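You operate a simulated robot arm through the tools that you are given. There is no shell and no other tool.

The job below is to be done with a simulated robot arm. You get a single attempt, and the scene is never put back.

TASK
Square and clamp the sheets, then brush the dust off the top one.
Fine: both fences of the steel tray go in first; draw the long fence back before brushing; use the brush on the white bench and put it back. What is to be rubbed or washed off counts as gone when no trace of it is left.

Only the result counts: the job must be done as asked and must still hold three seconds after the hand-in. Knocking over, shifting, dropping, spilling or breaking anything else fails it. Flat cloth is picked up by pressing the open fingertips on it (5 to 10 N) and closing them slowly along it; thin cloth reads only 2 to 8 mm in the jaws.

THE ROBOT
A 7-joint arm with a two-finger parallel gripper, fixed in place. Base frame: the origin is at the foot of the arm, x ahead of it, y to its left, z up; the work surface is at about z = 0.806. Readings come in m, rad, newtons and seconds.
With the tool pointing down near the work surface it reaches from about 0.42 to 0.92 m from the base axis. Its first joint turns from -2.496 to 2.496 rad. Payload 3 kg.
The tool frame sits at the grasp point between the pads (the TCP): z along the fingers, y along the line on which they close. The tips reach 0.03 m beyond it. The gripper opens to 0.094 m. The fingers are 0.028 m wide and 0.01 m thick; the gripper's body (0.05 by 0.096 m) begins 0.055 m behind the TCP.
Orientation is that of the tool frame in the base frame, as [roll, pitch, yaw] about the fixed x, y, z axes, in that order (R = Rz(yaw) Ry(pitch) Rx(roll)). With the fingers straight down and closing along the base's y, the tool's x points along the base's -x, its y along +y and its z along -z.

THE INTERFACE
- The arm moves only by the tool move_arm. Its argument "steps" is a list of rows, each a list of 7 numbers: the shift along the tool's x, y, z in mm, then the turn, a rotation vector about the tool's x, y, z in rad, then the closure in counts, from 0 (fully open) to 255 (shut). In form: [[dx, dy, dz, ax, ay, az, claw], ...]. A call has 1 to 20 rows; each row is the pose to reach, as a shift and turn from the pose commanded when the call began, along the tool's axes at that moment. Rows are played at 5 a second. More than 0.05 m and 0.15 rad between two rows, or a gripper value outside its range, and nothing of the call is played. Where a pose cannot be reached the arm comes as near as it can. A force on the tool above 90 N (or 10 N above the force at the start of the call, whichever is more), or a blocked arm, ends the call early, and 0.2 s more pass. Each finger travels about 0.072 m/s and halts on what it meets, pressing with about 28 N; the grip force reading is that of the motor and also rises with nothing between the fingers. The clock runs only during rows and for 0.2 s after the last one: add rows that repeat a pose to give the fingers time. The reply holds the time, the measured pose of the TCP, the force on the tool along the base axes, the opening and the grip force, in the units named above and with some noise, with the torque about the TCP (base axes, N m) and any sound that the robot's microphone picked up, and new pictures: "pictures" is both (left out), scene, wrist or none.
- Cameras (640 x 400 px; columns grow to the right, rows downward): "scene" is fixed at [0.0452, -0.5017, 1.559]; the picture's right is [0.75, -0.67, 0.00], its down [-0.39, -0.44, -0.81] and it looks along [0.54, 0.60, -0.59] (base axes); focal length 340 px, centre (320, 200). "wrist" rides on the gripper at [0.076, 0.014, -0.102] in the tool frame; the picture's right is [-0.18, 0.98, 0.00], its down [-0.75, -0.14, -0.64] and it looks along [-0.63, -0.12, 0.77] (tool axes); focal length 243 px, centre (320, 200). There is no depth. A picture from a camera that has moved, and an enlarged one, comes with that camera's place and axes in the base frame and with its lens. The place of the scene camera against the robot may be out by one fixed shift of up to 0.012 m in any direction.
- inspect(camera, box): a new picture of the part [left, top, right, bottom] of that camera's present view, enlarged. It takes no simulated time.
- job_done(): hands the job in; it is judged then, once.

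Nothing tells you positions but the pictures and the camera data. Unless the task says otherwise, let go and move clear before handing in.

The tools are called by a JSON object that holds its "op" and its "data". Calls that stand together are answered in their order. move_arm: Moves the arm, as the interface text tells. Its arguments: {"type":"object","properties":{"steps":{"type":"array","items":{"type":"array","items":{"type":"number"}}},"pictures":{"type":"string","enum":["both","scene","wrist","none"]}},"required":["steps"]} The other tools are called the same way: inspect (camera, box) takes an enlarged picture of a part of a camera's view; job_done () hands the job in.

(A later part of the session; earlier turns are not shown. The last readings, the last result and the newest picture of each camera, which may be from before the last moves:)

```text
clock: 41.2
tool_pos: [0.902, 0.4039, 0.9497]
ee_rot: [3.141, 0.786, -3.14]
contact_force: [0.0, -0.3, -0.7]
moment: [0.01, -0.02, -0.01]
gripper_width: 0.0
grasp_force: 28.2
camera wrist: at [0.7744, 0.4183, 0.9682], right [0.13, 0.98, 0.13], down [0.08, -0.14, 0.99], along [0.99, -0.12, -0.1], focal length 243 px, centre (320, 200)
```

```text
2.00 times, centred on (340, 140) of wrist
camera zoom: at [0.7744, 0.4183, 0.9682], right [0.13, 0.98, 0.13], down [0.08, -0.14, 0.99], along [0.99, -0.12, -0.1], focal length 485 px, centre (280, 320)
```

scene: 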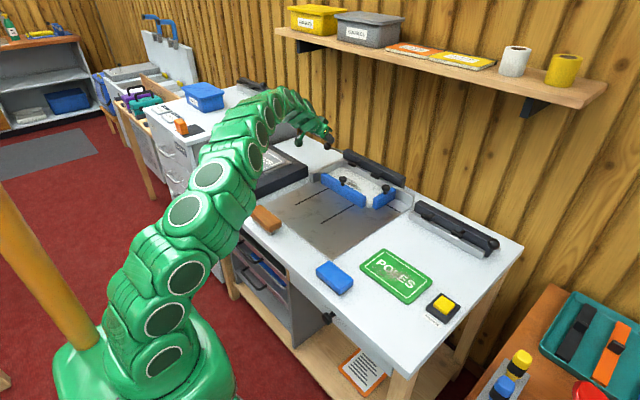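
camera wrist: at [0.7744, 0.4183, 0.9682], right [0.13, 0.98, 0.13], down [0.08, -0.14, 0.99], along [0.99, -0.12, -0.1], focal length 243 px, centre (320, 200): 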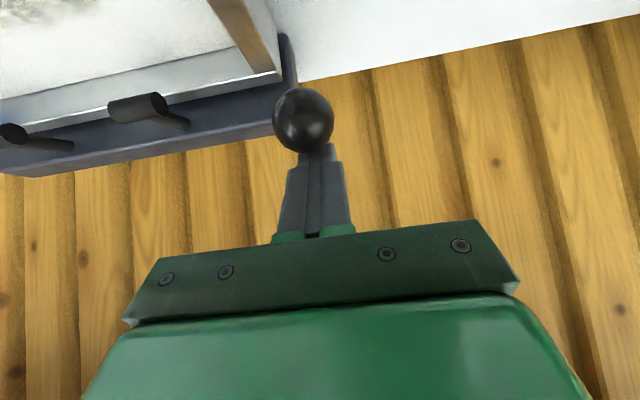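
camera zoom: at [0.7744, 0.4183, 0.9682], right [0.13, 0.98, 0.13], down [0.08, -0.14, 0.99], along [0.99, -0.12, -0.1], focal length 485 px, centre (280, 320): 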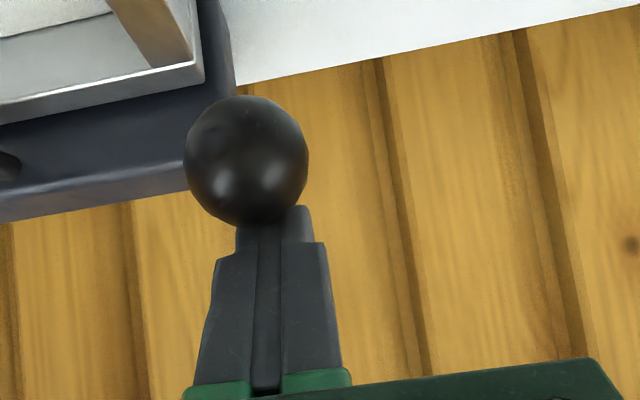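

The lever and the clamp feet are turning down. I'll continue along the arc.

{"op": "move_arm", "data": {"steps": [[10, -2, 4, 0, 0, 0, 255], [19, -3, 8, 0, 0, 0, 255], [28, -3, 14, 0, 0, 0, 255], [36, -3, 21, 0, 0, 0, 255], [36, -3, 21, 0, 0, 0, 255]]}}

{"op": "inspect", "data": {"camera": "scene", "box": [270, 90, 410, 200]}}

{"op": "inspect", "data": {"camera": "wrist", "box": [100, 0, 480, 240]}}

```text
clock: 42.4
tool_pos: [0.8907, 0.4011, 0.9104]
ee_rot: [-3.141, 0.785, 3.141]
contact_force: [-0.8, -0.1, -0.5]
moment: [0.01, -0.02, 0.0]
gripper_width: 0.0002
grasp_force: 28.0
camera wrist: at [0.7631, 0.4167, 0.9279], right [0.13, 0.98, 0.13], down [0.08, -0.14, 0.99], along [0.99, -0.12, -0.1], focal length 243 px, centre (320, 200)
```

scene: 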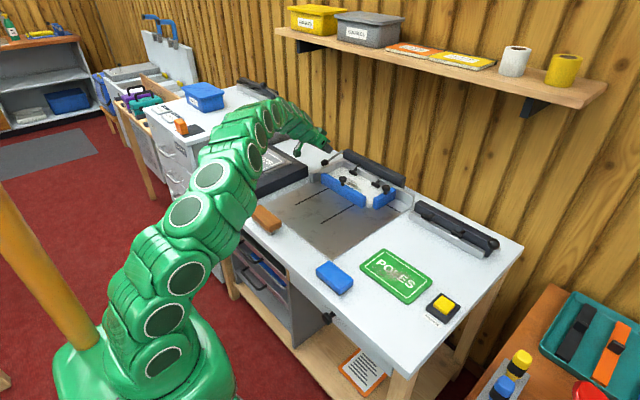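
wrist: 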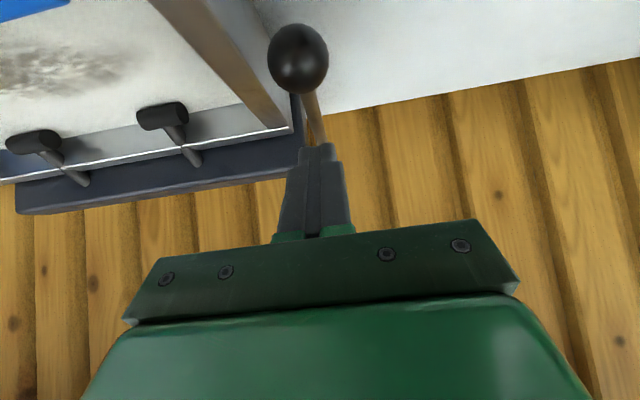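

```text
3.64 times, centred on (340, 145) of scene
camera zoom: at [0.0452, -0.5017, 1.559], right [0.75, -0.67, 0.0], down [-0.39, -0.44, -0.81], along [0.54, 0.6, -0.59], focal length 1238 px, centre (247, 400)
```

zoom: 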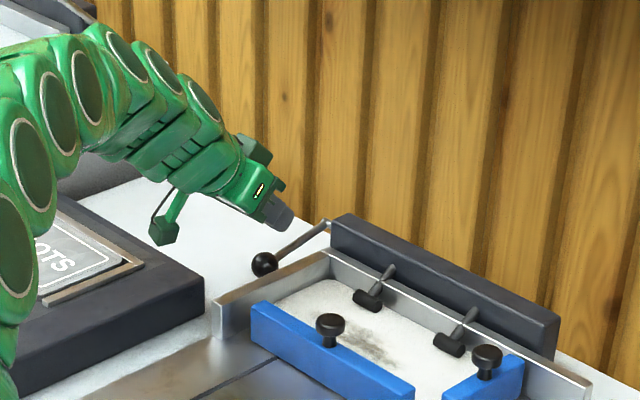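

```text
1.67 times, centred on (290, 120) of wrist
camera zoom: at [0.7631, 0.4167, 0.9279], right [0.13, 0.98, 0.13], down [0.08, -0.14, 0.99], along [0.99, -0.12, -0.1], focal length 404 px, centre (370, 333)
```

zoom: 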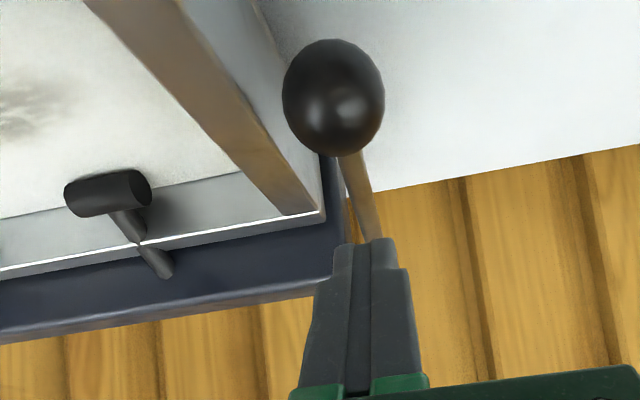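

The lever snapped down on its own and the feet are now on the sheets. I'll press lightly on the ball again to make sure it's fully home.

{"op": "move_arm", "data": {"steps": [[7, 1, 9, 0, 0, 0, 255], [14, 1, 19, 0, 0, 0, 255], [19, 1, 27, 0, 0, 0, 255], [20.5, 1, 32, 0, 0, 0, 255], [22, 1, 37, 0, 0, 0, 255], [22, 1, 37, 0, 0, 0, 255]]}}

{"op": "inspect", "data": {"camera": "scene", "box": [270, 90, 410, 200]}}

{"op": "inspect", "data": {"camera": "wrist", "box": [0, 0, 380, 240]}}

```text
clock: 43.3
tool_pos: [0.8987, 0.4054, 0.886]
ee_rot: [3.139, 0.801, -3.135]
contact_force: [-24.2, -9.5, 28.8]
moment: [-0.43, 0.4, -0.25]
gripper_width: 0.0
grasp_force: 28.3
stopped in row 4: the force on the tool passed its limit at 98 N (the readings are from after the stop); the commanded pose is now the measured one
camera wrist: at [0.7711, 0.4201, 0.9017], right [0.12, 0.98, 0.13], down [0.06, -0.14, 0.99], along [0.99, -0.11, -0.08], focal length 243 px, centre (320, 200)
```

scene: 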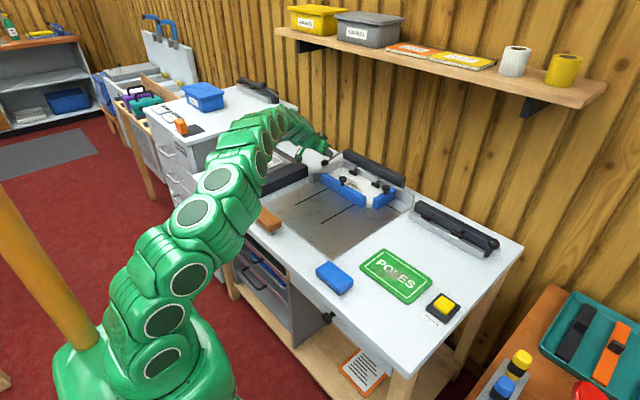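
wrist: 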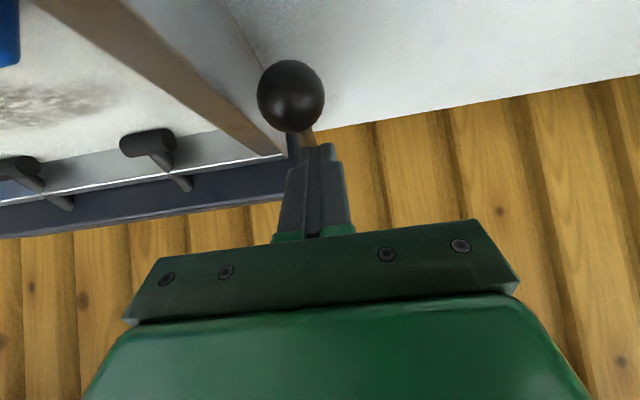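

```text
3.64 times, centred on (340, 145) of scene
camera zoom: at [0.0452, -0.5017, 1.559], right [0.75, -0.67, 0.0], down [-0.39, -0.44, -0.81], along [0.54, 0.6, -0.59], focal length 1238 px, centre (247, 400)
```

zoom: 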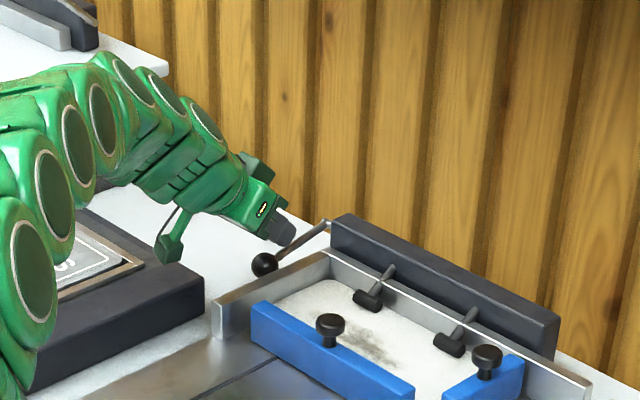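

```text
1.67 times, centred on (190, 120) of wrist
camera zoom: at [0.7711, 0.4201, 0.9017], right [0.12, 0.98, 0.13], down [0.06, -0.14, 0.99], along [0.99, -0.11, -0.08], focal length 404 px, centre (537, 333)
```

zoom: 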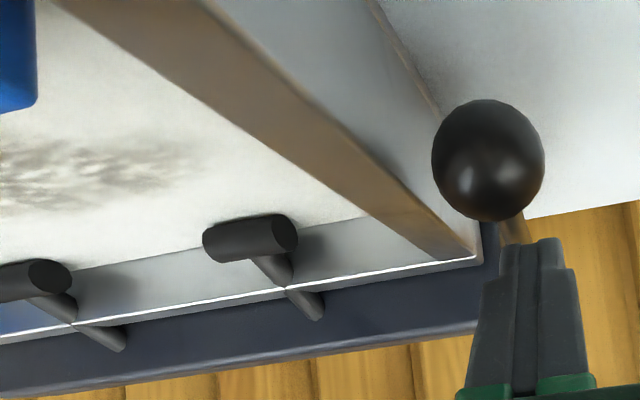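

The lever hit a hard stop at close to 100 N and didn't move any further, so it's clamped. I'll retract, straighten the gripper and go back toward the long fence.

{"op": "move_arm", "data": {"steps": [[-5, 0, -5, 0, 0, 0, 255], [-8, 0, -45, 0, 0, 0, 255], [-8, 0, -85, 0, 0, 0, 255], [-2, -15, -115, 0, 0.13, 0, 255], [5, -40, -145, 0, 0.26, 0, 255], [15, -65, -175, 0, 0.39, 0, 200], [15, -85, -179, 0, 0.53, 0, 120], [15, -105, -179, 0, 0.67, 0, 92], [15, -105, -179, 0, 0.801, 0, 92], [15, -105, -179, 0, 0.801, 0, 92]]}}

{"op": "inspect", "data": {"camera": "scene", "box": [290, 110, 430, 220]}}

{"op": "inspect", "data": {"camera": "wrist", "box": [140, 0, 540, 250]}}

```text
clock: 45.5
tool_pos: [0.7595, 0.2997, 0.9971]
ee_rot: [3.137, -0.004, -3.135]
contact_force: [0.0, -0.2, -0.4]
moment: [0.0, -0.02, 0.02]
gripper_width: 0.0603
grasp_force: 0.1
camera wrist: at [0.683, 0.3142, 1.0992], right [0.18, 0.98, 0.0], down [0.76, -0.14, 0.64], along [0.63, -0.11, -0.77], focal length 243 px, centre (320, 200)
```

scene: 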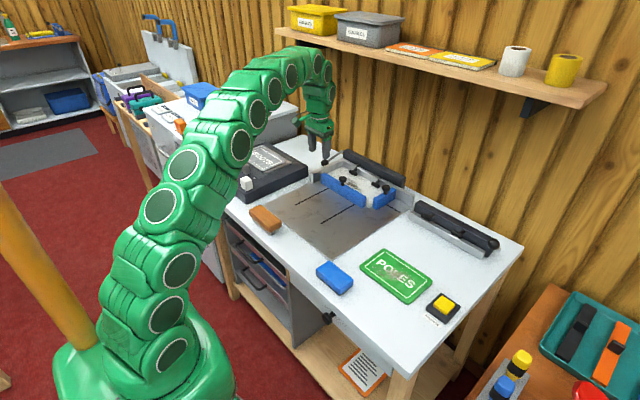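
wrist: 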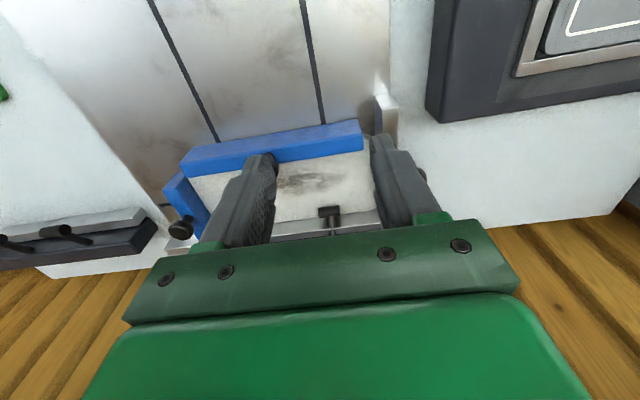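

```text
3.64 times, centred on (360, 165) of scene
camera zoom: at [0.0452, -0.5017, 1.559], right [0.75, -0.67, 0.0], down [-0.39, -0.44, -0.81], along [0.54, 0.6, -0.59], focal length 1238 px, centre (174, 327)
```

zoom: 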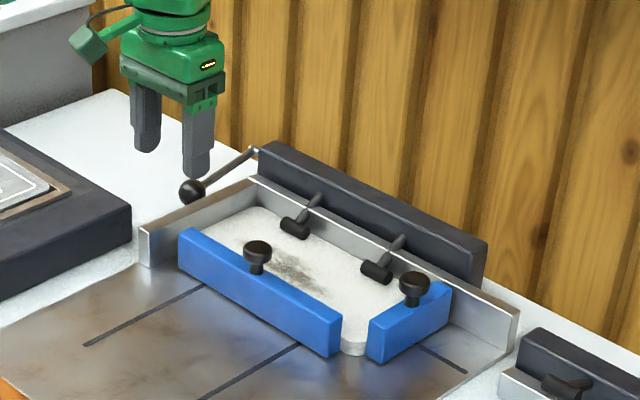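

```text
1.60 times, centred on (340, 125) of wrist
camera zoom: at [0.683, 0.3142, 1.0992], right [0.18, 0.98, 0.0], down [0.76, -0.14, 0.64], along [0.63, -0.11, -0.77], focal length 388 px, centre (288, 320)
```

zoom: 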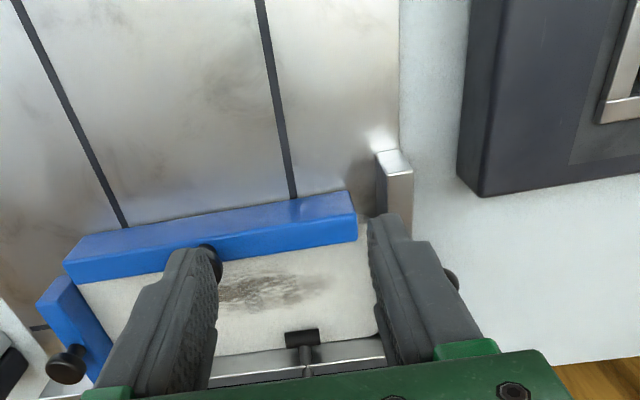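

The clamp holds the sheets at two feet. I'll turn the gripper so it closes along x and go above the long-fence knob at (0.8115, 0.2315).

{"op": "move_arm", "data": {"steps": [[-4, -6, 0, 0, 0, -0.14, 92], [-8, -12, 0, 0, 0, -0.28, 92], [-12, -18, 0, 0, 0, -0.42, 92], [-17, -24, 0, 0, 0, -0.56, 92], [-22, -30, 0, 0, 0, -0.7, 92], [-27, -36, 0, 0, 0, -0.84, 92], [-32, -42, 0, 0, 0, -0.98, 92], [-37, -48, 0, 0, 0, -1.12, 92], [-42, -54, 10, 0, 0, -1.26, 92], [-47, -62, 25, 0, 0, -1.4, 92], [-52, -68, 40, 0, 0, -1.5, 92], [-52, -68, 47, 0, 0, -1.564, 92], [-52, -68, 47, 0, 0, -1.564, 92]]}}

{"op": "inspect", "data": {"camera": "wrist", "box": [140, 0, 540, 250]}}

```text
clock: 48.3
tool_pos: [0.8137, 0.2324, 0.949]
ee_rot: [3.138, 0.005, -1.569]
contact_force: [-0.5, 0.7, -0.5]
moment: [-0.02, 0.04, 0.01]
gripper_width: 0.0597
grasp_force: 0.1
camera wrist: at [0.7988, 0.1562, 1.0512], right [-0.98, 0.18, 0.0], down [0.14, 0.75, 0.64], along [0.11, 0.63, -0.77], focal length 243 px, centre (320, 200)
```

scene: 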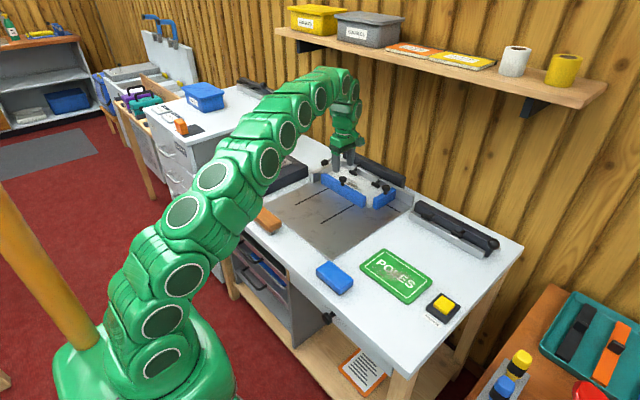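
wrist: 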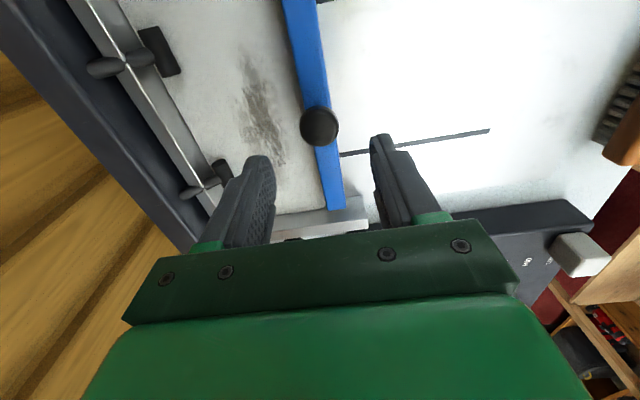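

```text
1.60 times, centred on (340, 125) of wrist
camera zoom: at [0.7988, 0.1562, 1.0512], right [-0.98, 0.18, 0.0], down [0.14, 0.75, 0.64], along [0.11, 0.63, -0.77], focal length 388 px, centre (288, 320)
```

zoom: 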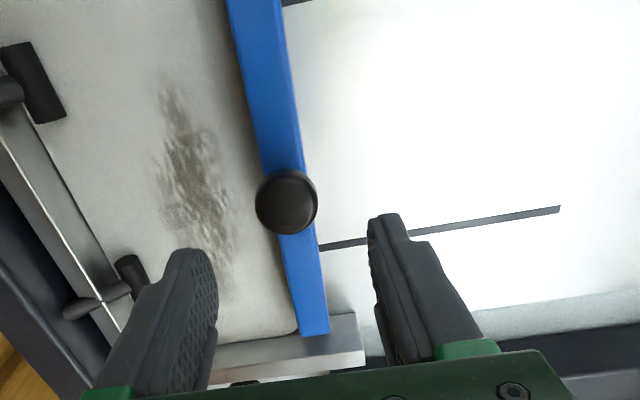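

The knob is centred at about (0.812, 0.2315). I'll go down, grip it and pull the long fence back to its starting place.

{"op": "move_arm", "data": {"steps": [[0, 1, 40, 0, 0, 0, 92], [0, 1, 75, 0, 0, 0, 92], [0, 1, 75, 0, 0, 0, 180], [0, 1, 75, 0, 0, 0, 255], [0, 1, 75, 0, 0, 0, 255], [0, 1, 75, 0, 0, 0, 255]], "pictures": "wrist"}}

```text
clock: 49.7
tool_pos: [0.8108, 0.2324, 0.8753]
ee_rot: [3.138, 0.003, -1.571]
contact_force: [-0.1, 0.1, -6.8]
moment: [0.52, -0.42, -0.05]
gripper_width: 0.0292
grasp_force: 44.8
camera wrist: at [0.7964, 0.1564, 0.9766], right [-0.98, 0.18, 0.0], down [0.14, 0.75, 0.64], along [0.12, 0.63, -0.77], focal length 243 px, centre (320, 200)
```

wrist: 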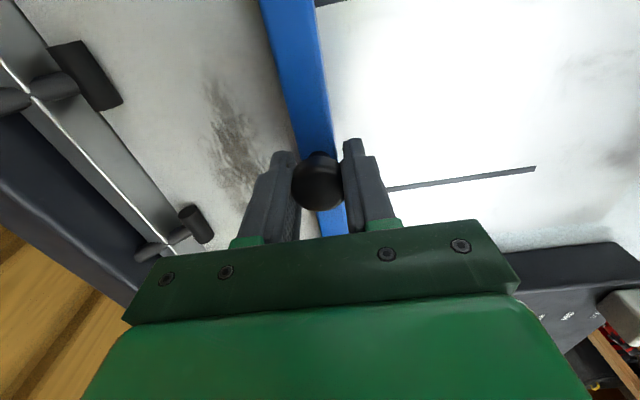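

Gripped. I'll draw the fence back by about 146 mm in steps.

{"op": "move_arm", "data": {"steps": [[0, 5, 0, 0, 0, 0, 255], [0, 15, 0, 0, 0, 0, 255], [0, 27, 0, 0, 0, 0, 255], [0, 39, 0, 0, 0, 0, 255], [0, 51, 0, 0, 0, 0, 255], [0, 63, 0, 0, 0, 0, 255], [0, 75, 0, 0, 0, 0, 255], [0, 75, 0, 0, 0, 0, 255]]}}

{"op": "inspect", "data": {"camera": "scene", "box": [280, 130, 420, 230]}}

```text
clock: 51.5
tool_pos: [0.7368, 0.2305, 0.875]
ee_rot: [3.139, 0.003, -1.572]
contact_force: [-1.5, 5.1, -8.8]
moment: [-0.3, -0.23, -0.25]
gripper_width: 0.0293
grasp_force: 45.5
camera wrist: at [0.7221, 0.1563, 0.9768], right [-0.98, 0.18, 0.0], down [0.14, 0.75, 0.64], along [0.12, 0.63, -0.77], focal length 243 px, centre (320, 200)
```

scene: 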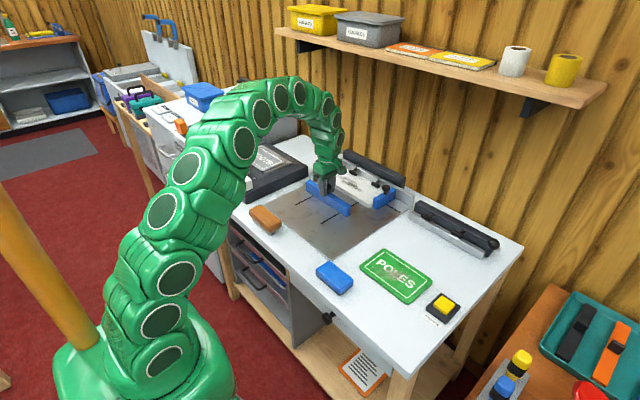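
wrist: 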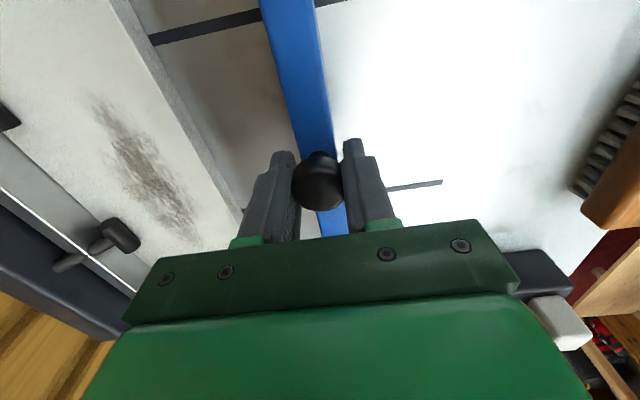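

```text
4.00 times, centred on (350, 180) of scene
camera zoom: at [0.0452, -0.5017, 1.559], right [0.75, -0.67, 0.0], down [-0.39, -0.44, -0.81], along [0.54, 0.6, -0.59], focal length 1362 px, centre (200, 280)
```

zoom: 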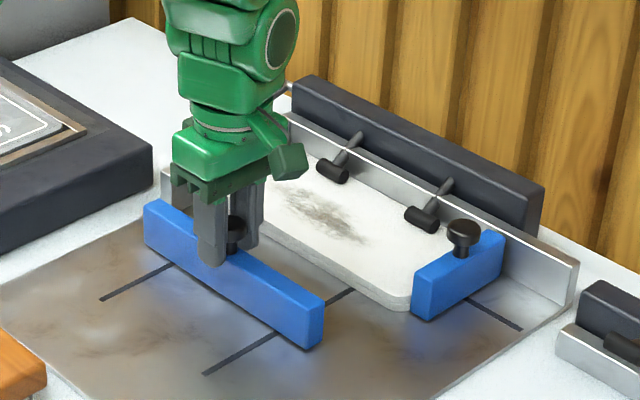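

The fence is drawing back and the sheets stay put. I'll continue to the starting position, then release and lift.

{"op": "move_arm", "data": {"steps": [[0, 10, 0, 0, 0, 0, 255], [0, 22, 0, 0, 0, 0, 255], [0, 34, 0, 0, 0, 0, 255], [0, 46, 0, 0, 0, 0, 255], [0, 58, 0, 0, 0, 0, 255], [0, 68, 0, 0, 0, 0, 255], [0, 72, 0, 0, 0, 0, 255], [0, 72, 0, 0, 0, 0, 255]], "pictures": "none"}}

{"op": "move_arm", "data": {"steps": [[0, 0, 0, 0, 0, 0, 110], [0, 0, 0, 0, 0, 0, 92], [0, 0, -40, 0, 0, 0, 92], [0, 0, -80, 0, 0, 0, 60], [0, 0, -120, 0, 0, 0, 0], [0, 0, -120, 0, 0, 0, 0]]}}

{"op": "inspect", "data": {"camera": "scene", "box": [240, 130, 400, 250]}}

{"op": "inspect", "data": {"camera": "wrist", "box": [340, 0, 640, 200]}}

{"op": "inspect", "data": {"camera": "wrist", "box": [0, 0, 340, 220]}}

```text
clock: 53.3
tool_pos: [0.6656, 0.2312, 0.8754]
ee_rot: [3.138, 0.004, -1.568]
contact_force: [1.1, 14.4, -15.7]
moment: [-0.33, -0.47, 0.26]
gripper_width: 0.0292
grasp_force: 44.9
```

```text
clock: 54.7
tool_pos: [0.6651, 0.2324, 0.996]
ee_rot: [3.14, 0.003, -1.569]
contact_force: [-0.6, 0.1, 0.7]
moment: [-0.03, -0.03, -0.01]
gripper_width: 0.0941
grasp_force: 0.1
camera wrist: at [0.6502, 0.156, 1.0971], right [-0.98, 0.18, 0.0], down [0.14, 0.75, 0.64], along [0.12, 0.63, -0.77], focal length 243 px, centre (320, 200)
```

scene: 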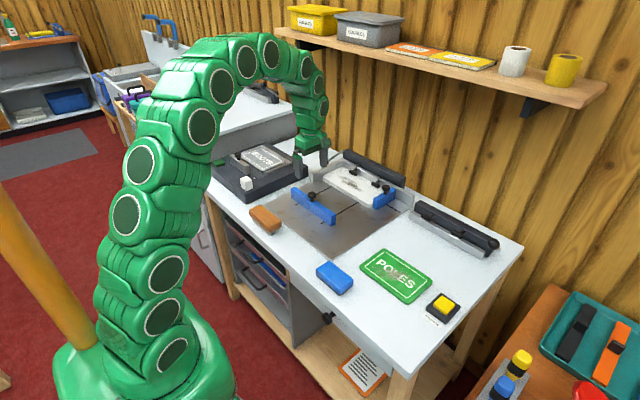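
wrist: 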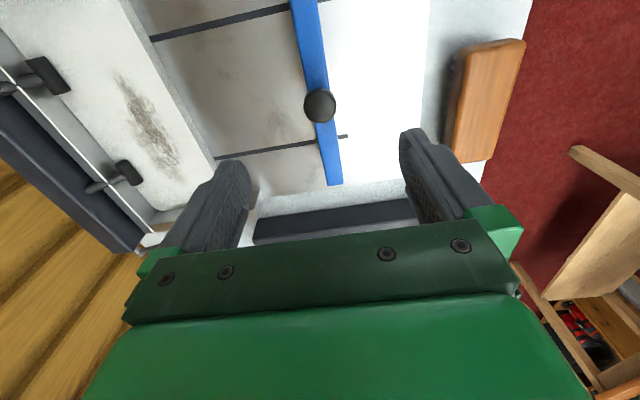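

```text
3.33 times, centred on (320, 190) of scene
camera zoom: at [0.0452, -0.5017, 1.559], right [0.75, -0.67, 0.0], down [-0.39, -0.44, -0.81], along [0.54, 0.6, -0.59], focal length 1135 px, centre (320, 233)
```

zoom: 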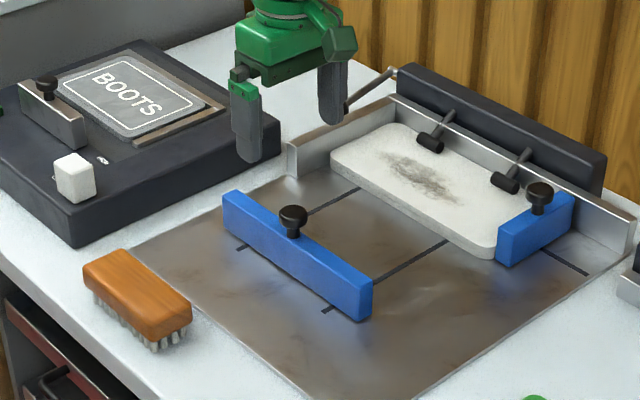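

```text
2.00 times, centred on (490, 100) of wrist
camera zoom: at [0.6502, 0.156, 1.0971], right [-0.98, 0.18, 0.0], down [0.14, 0.75, 0.64], along [0.12, 0.63, -0.77], focal length 485 px, centre (-20, 400)
```

zoom: 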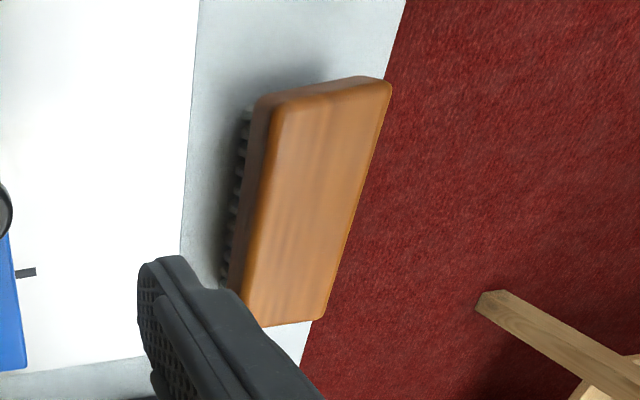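

```text
1.82 times, centred on (170, 110) of wrist
camera zoom: at [0.6502, 0.156, 1.0971], right [-0.98, 0.18, 0.0], down [0.14, 0.75, 0.64], along [0.12, 0.63, -0.77], focal length 441 px, centre (593, 364)
```

zoom: 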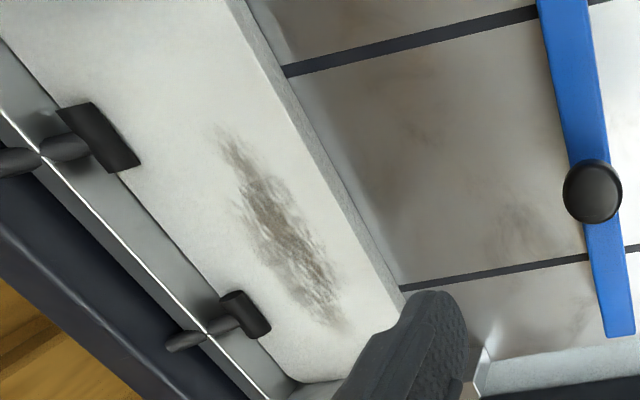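

The fence is back and the sheets are clamped and square, with the dust at roughly x 0.845–0.885, y 0.165–0.31. The bristle brush is at about (0.505, 0.275) with its length along y, so I'll go above it.

{"op": "move_arm", "data": {"steps": [[-10, 40, 0, 0, 0, 0, 0], [-20, 80, 0, 0, 0, 0, 0], [-32, 120, 20, 0, 0, 0, 0], [-43, 160, 45, 0, 0, 0, 0], [-43, 160, 66, 0, 0, 0, 0], [-43, 160, 66, 0, 0, 0, 0]]}}

{"op": "inspect", "data": {"camera": "wrist", "box": [160, 0, 520, 250]}}

{"op": "inspect", "data": {"camera": "scene", "box": [220, 170, 320, 250]}}

```text
clock: 56.1
tool_pos: [0.5069, 0.2758, 0.9332]
ee_rot: [3.137, 0.004, -1.57]
contact_force: [0.3, -1.8, -0.3]
moment: [-0.01, 0.0, 0.03]
gripper_width: 0.0939
grasp_force: 0.0
camera wrist: at [0.4913, 0.1995, 1.0334], right [-0.98, 0.18, 0.0], down [0.14, 0.75, 0.64], along [0.12, 0.63, -0.77], focal length 243 px, centre (320, 200)
```

scene: 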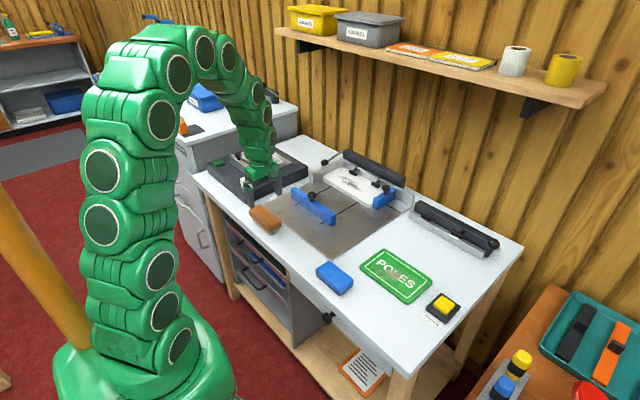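
wrist: 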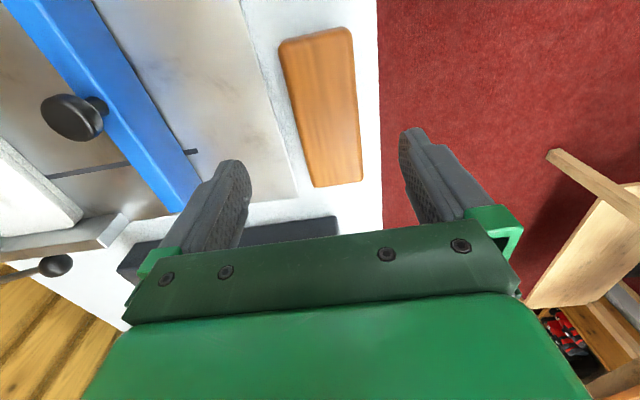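

```text
1.60 times, centred on (340, 125) of wrist
camera zoom: at [0.4913, 0.1995, 1.0334], right [-0.98, 0.18, 0.0], down [0.14, 0.75, 0.64], along [0.12, 0.63, -0.77], focal length 388 px, centre (288, 320)
```

zoom: 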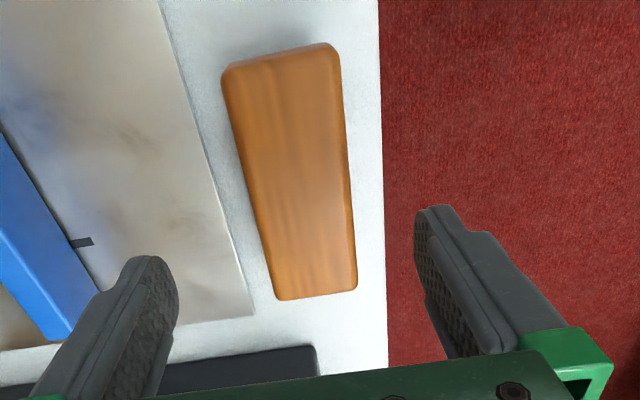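

```text
5.00 times, centred on (270, 210) of scene
camera zoom: at [0.0452, -0.5017, 1.559], right [0.75, -0.67, 0.0], down [-0.39, -0.44, -0.81], along [0.54, 0.6, -0.59], focal length 1702 px, centre (570, 150)
```

zoom: 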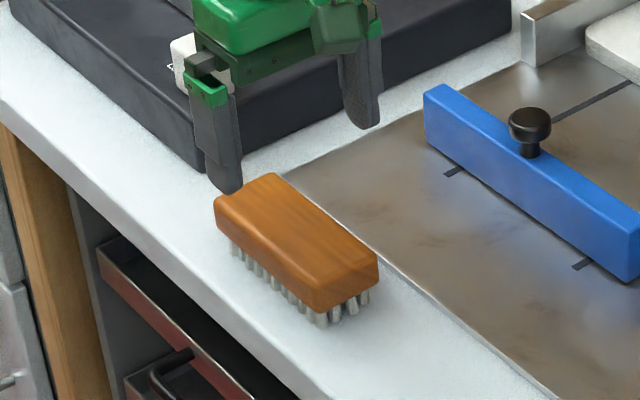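

I see the brush top spanning x 0.477–0.524 and y 0.218–0.34 at about z = 0.84. I'll centre on it, go down and close on the wooden body.

{"op": "move_arm", "data": {"steps": [[-3, 6, 30, 0, 0, 0, 0], [-3, 6, 60, 0, 0, 0, 0], [-3, 6, 86, 0, 0, 0, 0], [-3, 6, 86, 0, 0, 0, 80], [-3, 6, 86, 0, 0, 0, 140], [-3, 6, 86, 0, 0, 0, 255], [-3, 6, 86, 0, 0, 0, 255], [-3, 6, 86, 0, 0, 0, 255]]}}

{"op": "inspect", "data": {"camera": "wrist", "box": [160, 0, 520, 250]}}

{"op": "inspect", "data": {"camera": "scene", "box": [220, 170, 320, 250]}}

```text
clock: 57.9
tool_pos: [0.4999, 0.2799, 0.8449]
ee_rot: [3.138, 0.003, -1.57]
contact_force: [-0.8, -0.2, 0.3]
moment: [0.0, 0.0, 0.0]
gripper_width: 0.0562
grasp_force: 27.8
camera wrist: at [0.4857, 0.2034, 0.9465], right [-0.98, 0.18, 0.0], down [0.14, 0.75, 0.64], along [0.12, 0.63, -0.77], focal length 243 px, centre (320, 200)
```

scene: 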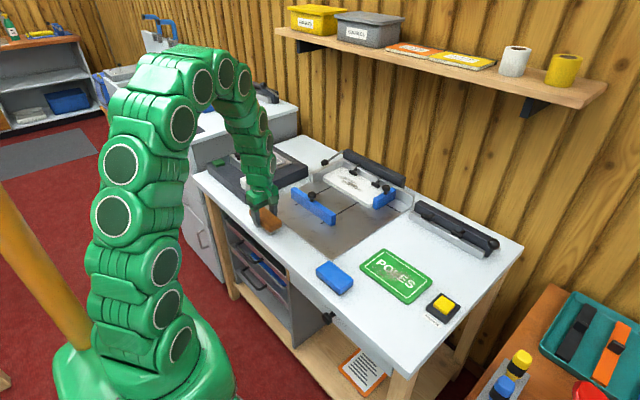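
wrist: 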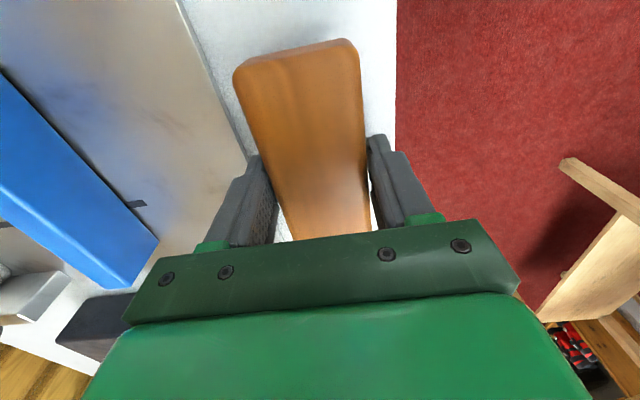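

```text
1.60 times, centred on (340, 125) of wrist
camera zoom: at [0.4857, 0.2034, 0.9465], right [-0.98, 0.18, 0.0], down [0.14, 0.75, 0.64], along [0.12, 0.63, -0.77], focal length 388 px, centre (288, 320)
```

zoom: 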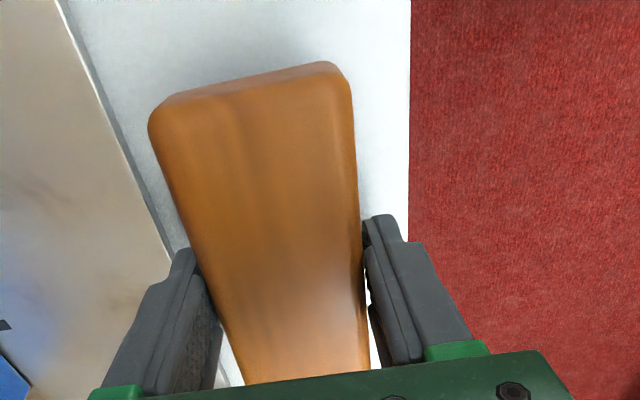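

```text
5.00 times, centred on (270, 210) of scene
camera zoom: at [0.0452, -0.5017, 1.559], right [0.75, -0.67, 0.0], down [-0.39, -0.44, -0.81], along [0.54, 0.6, -0.59], focal length 1702 px, centre (570, 150)
```

zoom: 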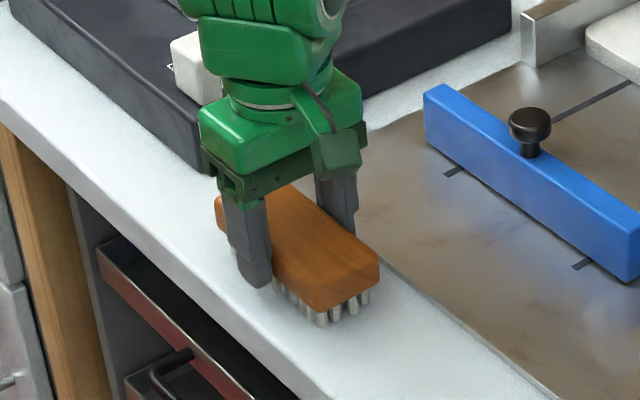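

The brush is gripped at 56 mm; its resting spot is TCP (0.500, 0.280, 0.845). I'll lift it and carry it over the long fence toward the tray.

{"op": "move_arm", "data": {"steps": [[0, 0, -10, 0, 0, 0, 255], [0, 0, -35, 0, 0, 0, 255], [0, 0, -75, 0, 0, 0, 255], [0, 0, -110, 0, 0, 0, 255], [5, -40, -115, 0, 0, 0, 255], [12, -85, -115, 0, 0, 0, 255], [20, -130, -115, 0, 0, 0, 255], [28, -175, -115, 0, 0, 0, 255], [36, -220, -115, 0, 0, 0, 255], [40, -250, -115, 0, 0, 0, 255], [40, -250, -115, 0, 0, 0, 255]]}}

{"op": "inspect", "data": {"camera": "scene", "box": [270, 120, 420, 230]}}

```text
clock: 60.3
tool_pos: [0.7486, 0.2371, 0.9591]
ee_rot: [3.137, 0.003, -1.569]
contact_force: [-0.7, 0.2, -0.4]
moment: [0.01, -0.03, 0.02]
gripper_width: 0.0561
grasp_force: 27.9
camera wrist: at [0.7329, 0.1614, 1.0602], right [-0.98, 0.18, 0.0], down [0.14, 0.75, 0.64], along [0.12, 0.63, -0.76], focal length 243 px, centre (320, 200)
```

scene: 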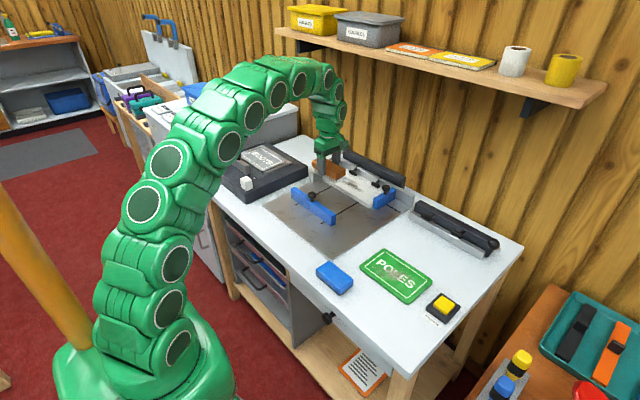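
wrist: 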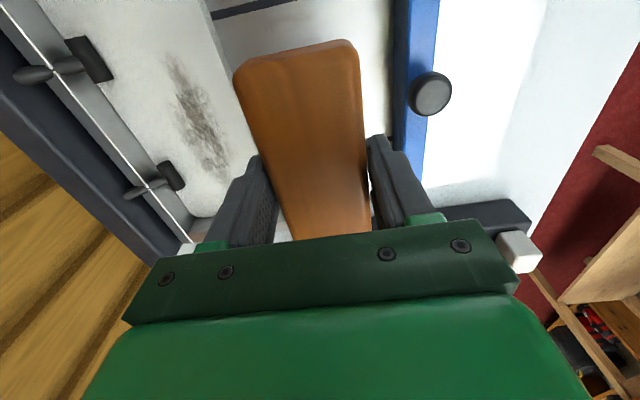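

```text
3.64 times, centred on (345, 175) of scene
camera zoom: at [0.0452, -0.5017, 1.559], right [0.75, -0.67, 0.0], down [-0.39, -0.44, -0.81], along [0.54, 0.6, -0.59], focal length 1238 px, centre (229, 291)
```

zoom: 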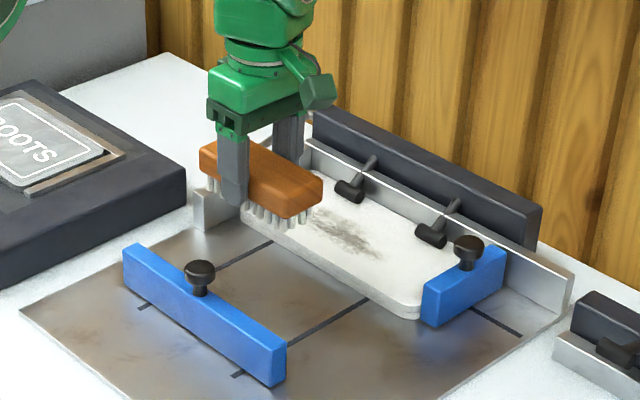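

The brush is held firmly, and the dust spans about x 0.848–0.885 and y 0.17–0.31. The clamp feet start at x ≈ 0.905, so I'll keep clear of them and hover over the dust first.

{"op": "move_arm", "data": {"steps": [[4, -40, 10, 0, 0, 0, 255], [8, -75, 25, 0, 0, 0, 255], [12, -105, 45, 0, 0, 0, 255], [12, -109, 60, 0, 0, 0, 255], [12, -109, 66, 0, 0, 0, 255], [12, -109, 66, 0, 0, 0, 255]]}}

{"op": "inspect", "data": {"camera": "scene", "box": [310, 130, 430, 220]}}

{"op": "inspect", "data": {"camera": "wrist", "box": [40, 0, 440, 250]}}

```text
clock: 61.7
tool_pos: [0.859, 0.2251, 0.892]
ee_rot: [3.138, 0.003, -1.571]
contact_force: [-0.5, -0.4, -1.5]
moment: [0.0, -0.02, 0.01]
gripper_width: 0.0562
grasp_force: 27.6
camera wrist: at [0.8432, 0.1497, 0.9936], right [-0.98, 0.18, 0.0], down [0.14, 0.75, 0.64], along [0.12, 0.63, -0.76], focal length 243 px, centre (320, 200)
```

scene: 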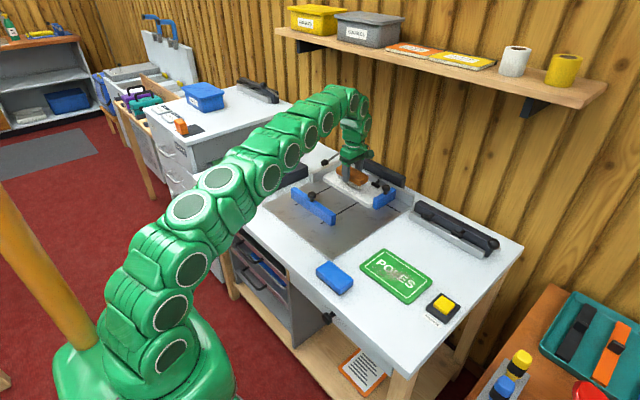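
wrist: 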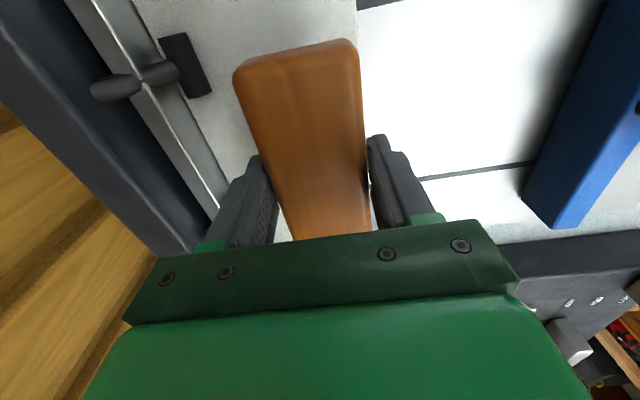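

```text
4.44 times, centred on (370, 175) of scene
camera zoom: at [0.0452, -0.5017, 1.559], right [0.75, -0.67, 0.0], down [-0.39, -0.44, -0.81], along [0.54, 0.6, -0.59], focal length 1513 px, centre (98, 311)
```

zoom: 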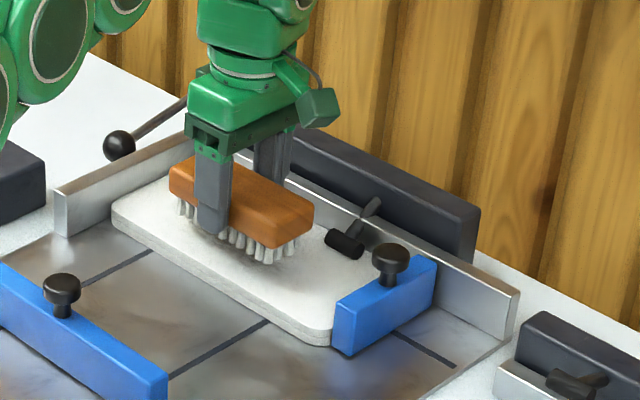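

```text
1.60 times, centred on (240, 125) of wrist
camera zoom: at [0.8432, 0.1497, 0.9936], right [-0.98, 0.18, 0.0], down [0.14, 0.75, 0.64], along [0.12, 0.63, -0.76], focal length 388 px, centre (448, 320)
```

zoom: 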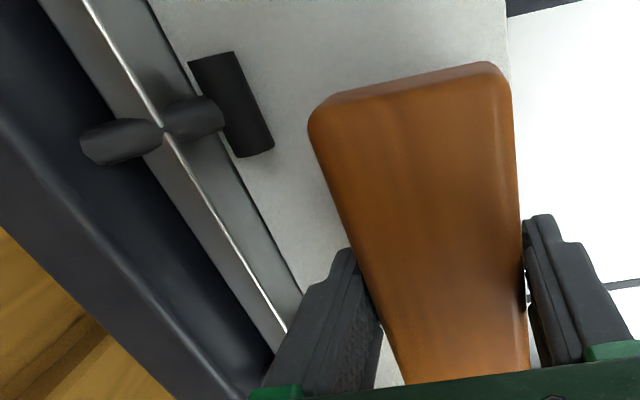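

The brush hovers over the dust with clearance to the feet. I'll lower it step by step until I feel contact.

{"op": "move_arm", "data": {"steps": [[0, 0, 5, 0, 0, 0, 255], [0, 0, 10, 0, 0, 0, 255], [0, 0, 13, 0, 0, 0, 255], [0, 0, 13, 0, 0, 0, 255]], "pictures": "none"}}

{"op": "move_arm", "data": {"steps": [[0, 0, 1.5, 0, 0, 0, 255], [0, 0, 3, 0, 0, 0, 255], [0, 0, 3, 0, 0, 0, 255]], "pictures": "none"}}

{"op": "move_arm", "data": {"steps": [[0, 0, 1, 0, 0, 0, 255], [0, 0, 2, 0, 0, 0, 255], [0, 0, 2, 0, 0, 0, 255]], "pictures": "scene"}}

{"op": "inspect", "data": {"camera": "scene", "box": [310, 130, 430, 220]}}

```text
clock: 62.7
tool_pos: [0.8581, 0.2256, 0.8784]
ee_rot: [3.137, 0.003, -1.571]
contact_force: [1.0, 0.2, -1.3]
moment: [0.01, 0.01, -0.01]
gripper_width: 0.0559
grasp_force: 28.3
```

```text
clock: 63.5
tool_pos: [0.8588, 0.2261, 0.8759]
ee_rot: [3.138, 0.003, -1.57]
contact_force: [-0.3, -0.3, -1.5]
moment: [0.02, 0.01, -0.03]
gripper_width: 0.0558
grasp_force: 28.1
```

```text
clock: 64.3
tool_pos: [0.8581, 0.2251, 0.8744]
ee_rot: [3.138, 0.003, -1.571]
contact_force: [-0.3, -0.2, -1.4]
moment: [0.02, 0.01, -0.02]
gripper_width: 0.0561
grasp_force: 28.9
```

scene: 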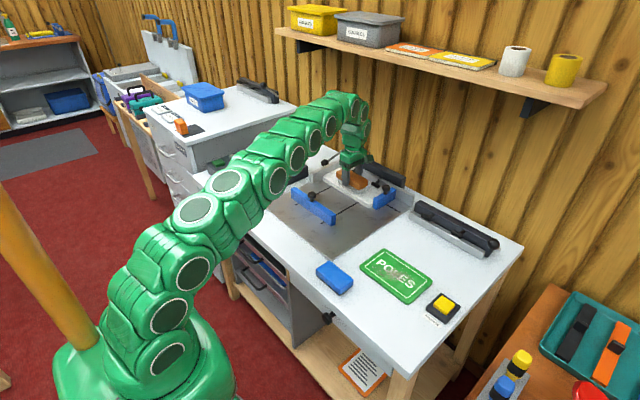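

```text
4.44 times, centred on (370, 175) of scene
camera zoom: at [0.0452, -0.5017, 1.559], right [0.75, -0.67, 0.0], down [-0.39, -0.44, -0.81], along [0.54, 0.6, -0.59], focal length 1513 px, centre (98, 311)
```

zoom: 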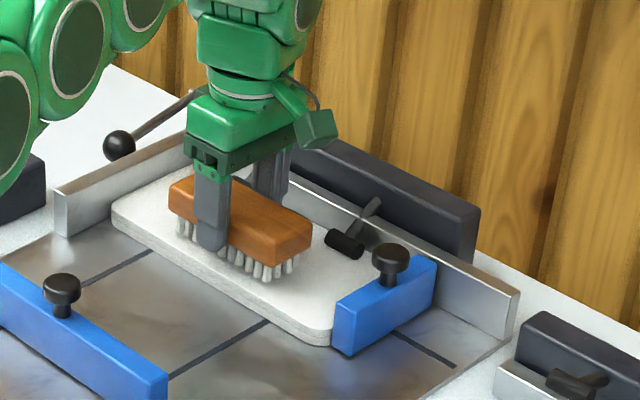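

No contact yet. I'll keep lowering.

{"op": "move_arm", "data": {"steps": [[0, 0, 1, 0, 0, 0, 255], [0, 0, 2, 0, 0, 0, 255], [0, 0, 2, 0, 0, 0, 255]], "pictures": "none"}}

{"op": "move_arm", "data": {"steps": [[0, 0, 1, 0, 0, 0, 255], [0, 0, 2, 0, 0, 0, 255], [0, 0, 2, 0, 0, 0, 255]], "pictures": "none"}}

{"op": "move_arm", "data": {"steps": [[0, 0, 1, 0, 0, 0, 255], [0, 0, 1.5, 0, 0, 0, 255], [0, 0, 1.5, 0, 0, 0, 255]], "pictures": "none"}}

```text
clock: 65.1
tool_pos: [0.8588, 0.2253, 0.8726]
ee_rot: [3.137, 0.003, -1.569]
contact_force: [-0.2, 0.9, -1.0]
moment: [0.0, -0.04, 0.02]
gripper_width: 0.0561
grasp_force: 27.7
```

```text
clock: 65.9
tool_pos: [0.8605, 0.2245, 0.8696]
ee_rot: [3.137, 0.002, -1.571]
contact_force: [0.9, 0.4, -1.3]
moment: [-0.01, 0.03, 0.02]
gripper_width: 0.0561
grasp_force: 27.6
```

```text
clock: 66.7
tool_pos: [0.8584, 0.2268, 0.8685]
ee_rot: [3.141, 0.002, -1.569]
contact_force: [-0.1, 0.7, 1.1]
moment: [0.17, -0.05, 0.06]
gripper_width: 0.0557
grasp_force: 27.9
```

Light contact began at about z = 0.8685. I'll press a touch more, then make the first strokes along y.

{"op": "move_arm", "data": {"steps": [[0, 0, 0.5, 0, 0, 0, 255], [0, 0, 1, 0, 0, 0, 255], [0, 0, 1, 0, 0, 0, 255]], "pictures": "none"}}

```text
clock: 67.5
tool_pos: [0.8581, 0.2263, 0.8694]
ee_rot: [-3.141, 0.003, -1.568]
contact_force: [-1.0, 5.3, 22.4]
moment: [0.02, -0.06, 0.08]
gripper_width: 0.0562
grasp_force: 28.2
```

There is now about 22 N of press. I'll ease slightly and stroke along y.

{"op": "move_arm", "data": {"steps": [[0, 0, -0.4, 0, 0, 0, 255], [-10, 0, -0.4, 0, 0, 0, 255], [-20, 0, -0.4, 0, 0, 0, 255], [-30, 0, -0.4, 0, 0, 0, 255], [-36, 0, -0.4, 0, 0, 0, 255], [-26, 0, -0.4, 0, 0, 0, 255], [-14, 0, -0.4, 0, 0, 0, 255], [-2, 0, -0.4, 0, 0, 0, 255], [10, 0, -0.4, 0, 0, 0, 255], [22, 0, -0.4, 0, 0, 0, 255], [32, 0, -0.4, 0, 0, 0, 255], [20, 0, -0.4, 0, 0, 0, 255], [8, 0, -0.4, 0, 0, 0, 255], [-4, 0, -0.4, 0, 0, 0, 255]]}}

{"op": "inspect", "data": {"camera": "scene", "box": [310, 130, 430, 220]}}

{"op": "inspect", "data": {"camera": "wrist", "box": [40, 0, 440, 250]}}

```text
clock: 70.5
tool_pos: [0.857, 0.2298, 0.8692]
ee_rot: [3.137, 0.002, -1.569]
contact_force: [-0.4, -0.2, -1.9]
moment: [-0.02, -0.01, -0.03]
gripper_width: 0.0561
grasp_force: 28.7
camera wrist: at [0.8431, 0.1543, 0.9706], right [-0.98, 0.18, 0.0], down [0.14, 0.75, 0.64], along [0.12, 0.63, -0.77], focal length 243 px, centre (320, 200)
```

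scene: 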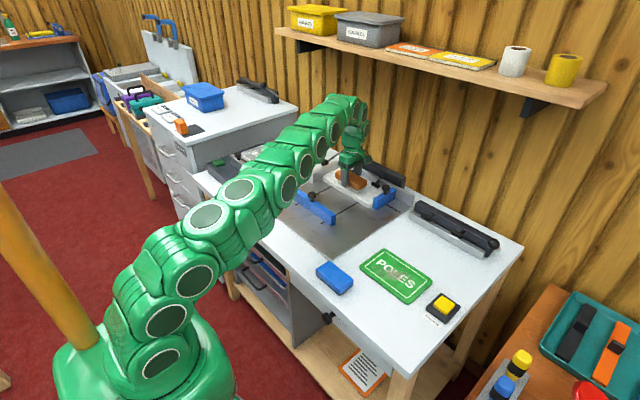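
wrist: 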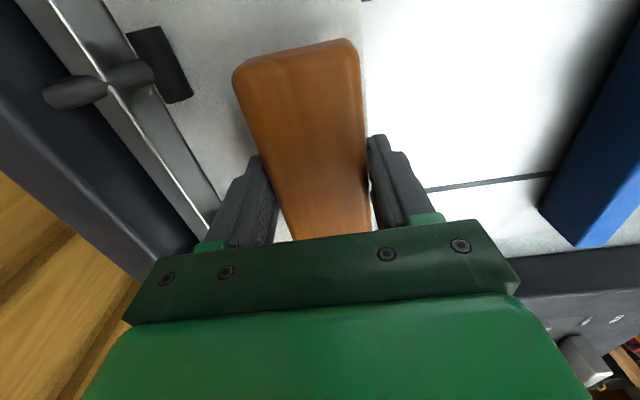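

```text
4.44 times, centred on (370, 175) of scene
camera zoom: at [0.0452, -0.5017, 1.559], right [0.75, -0.67, 0.0], down [-0.39, -0.44, -0.81], along [0.54, 0.6, -0.59], focal length 1513 px, centre (98, 311)
```

zoom: 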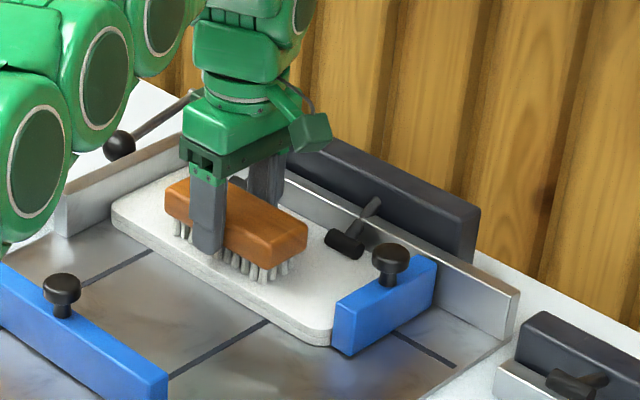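

```text
1.60 times, centred on (240, 125) of wrist
camera zoom: at [0.8431, 0.1543, 0.9706], right [-0.98, 0.18, 0.0], down [0.14, 0.75, 0.64], along [0.12, 0.63, -0.77], focal length 388 px, centre (448, 320)
```

zoom: 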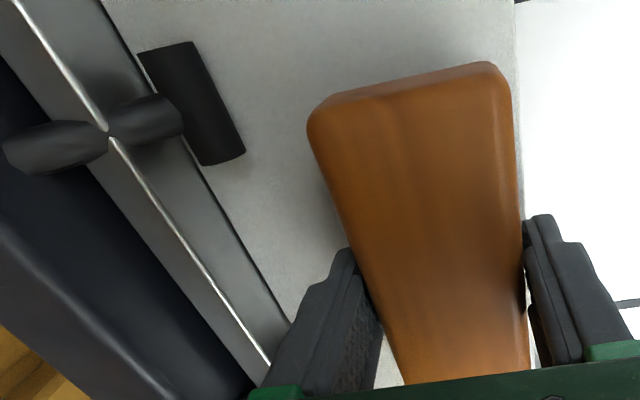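

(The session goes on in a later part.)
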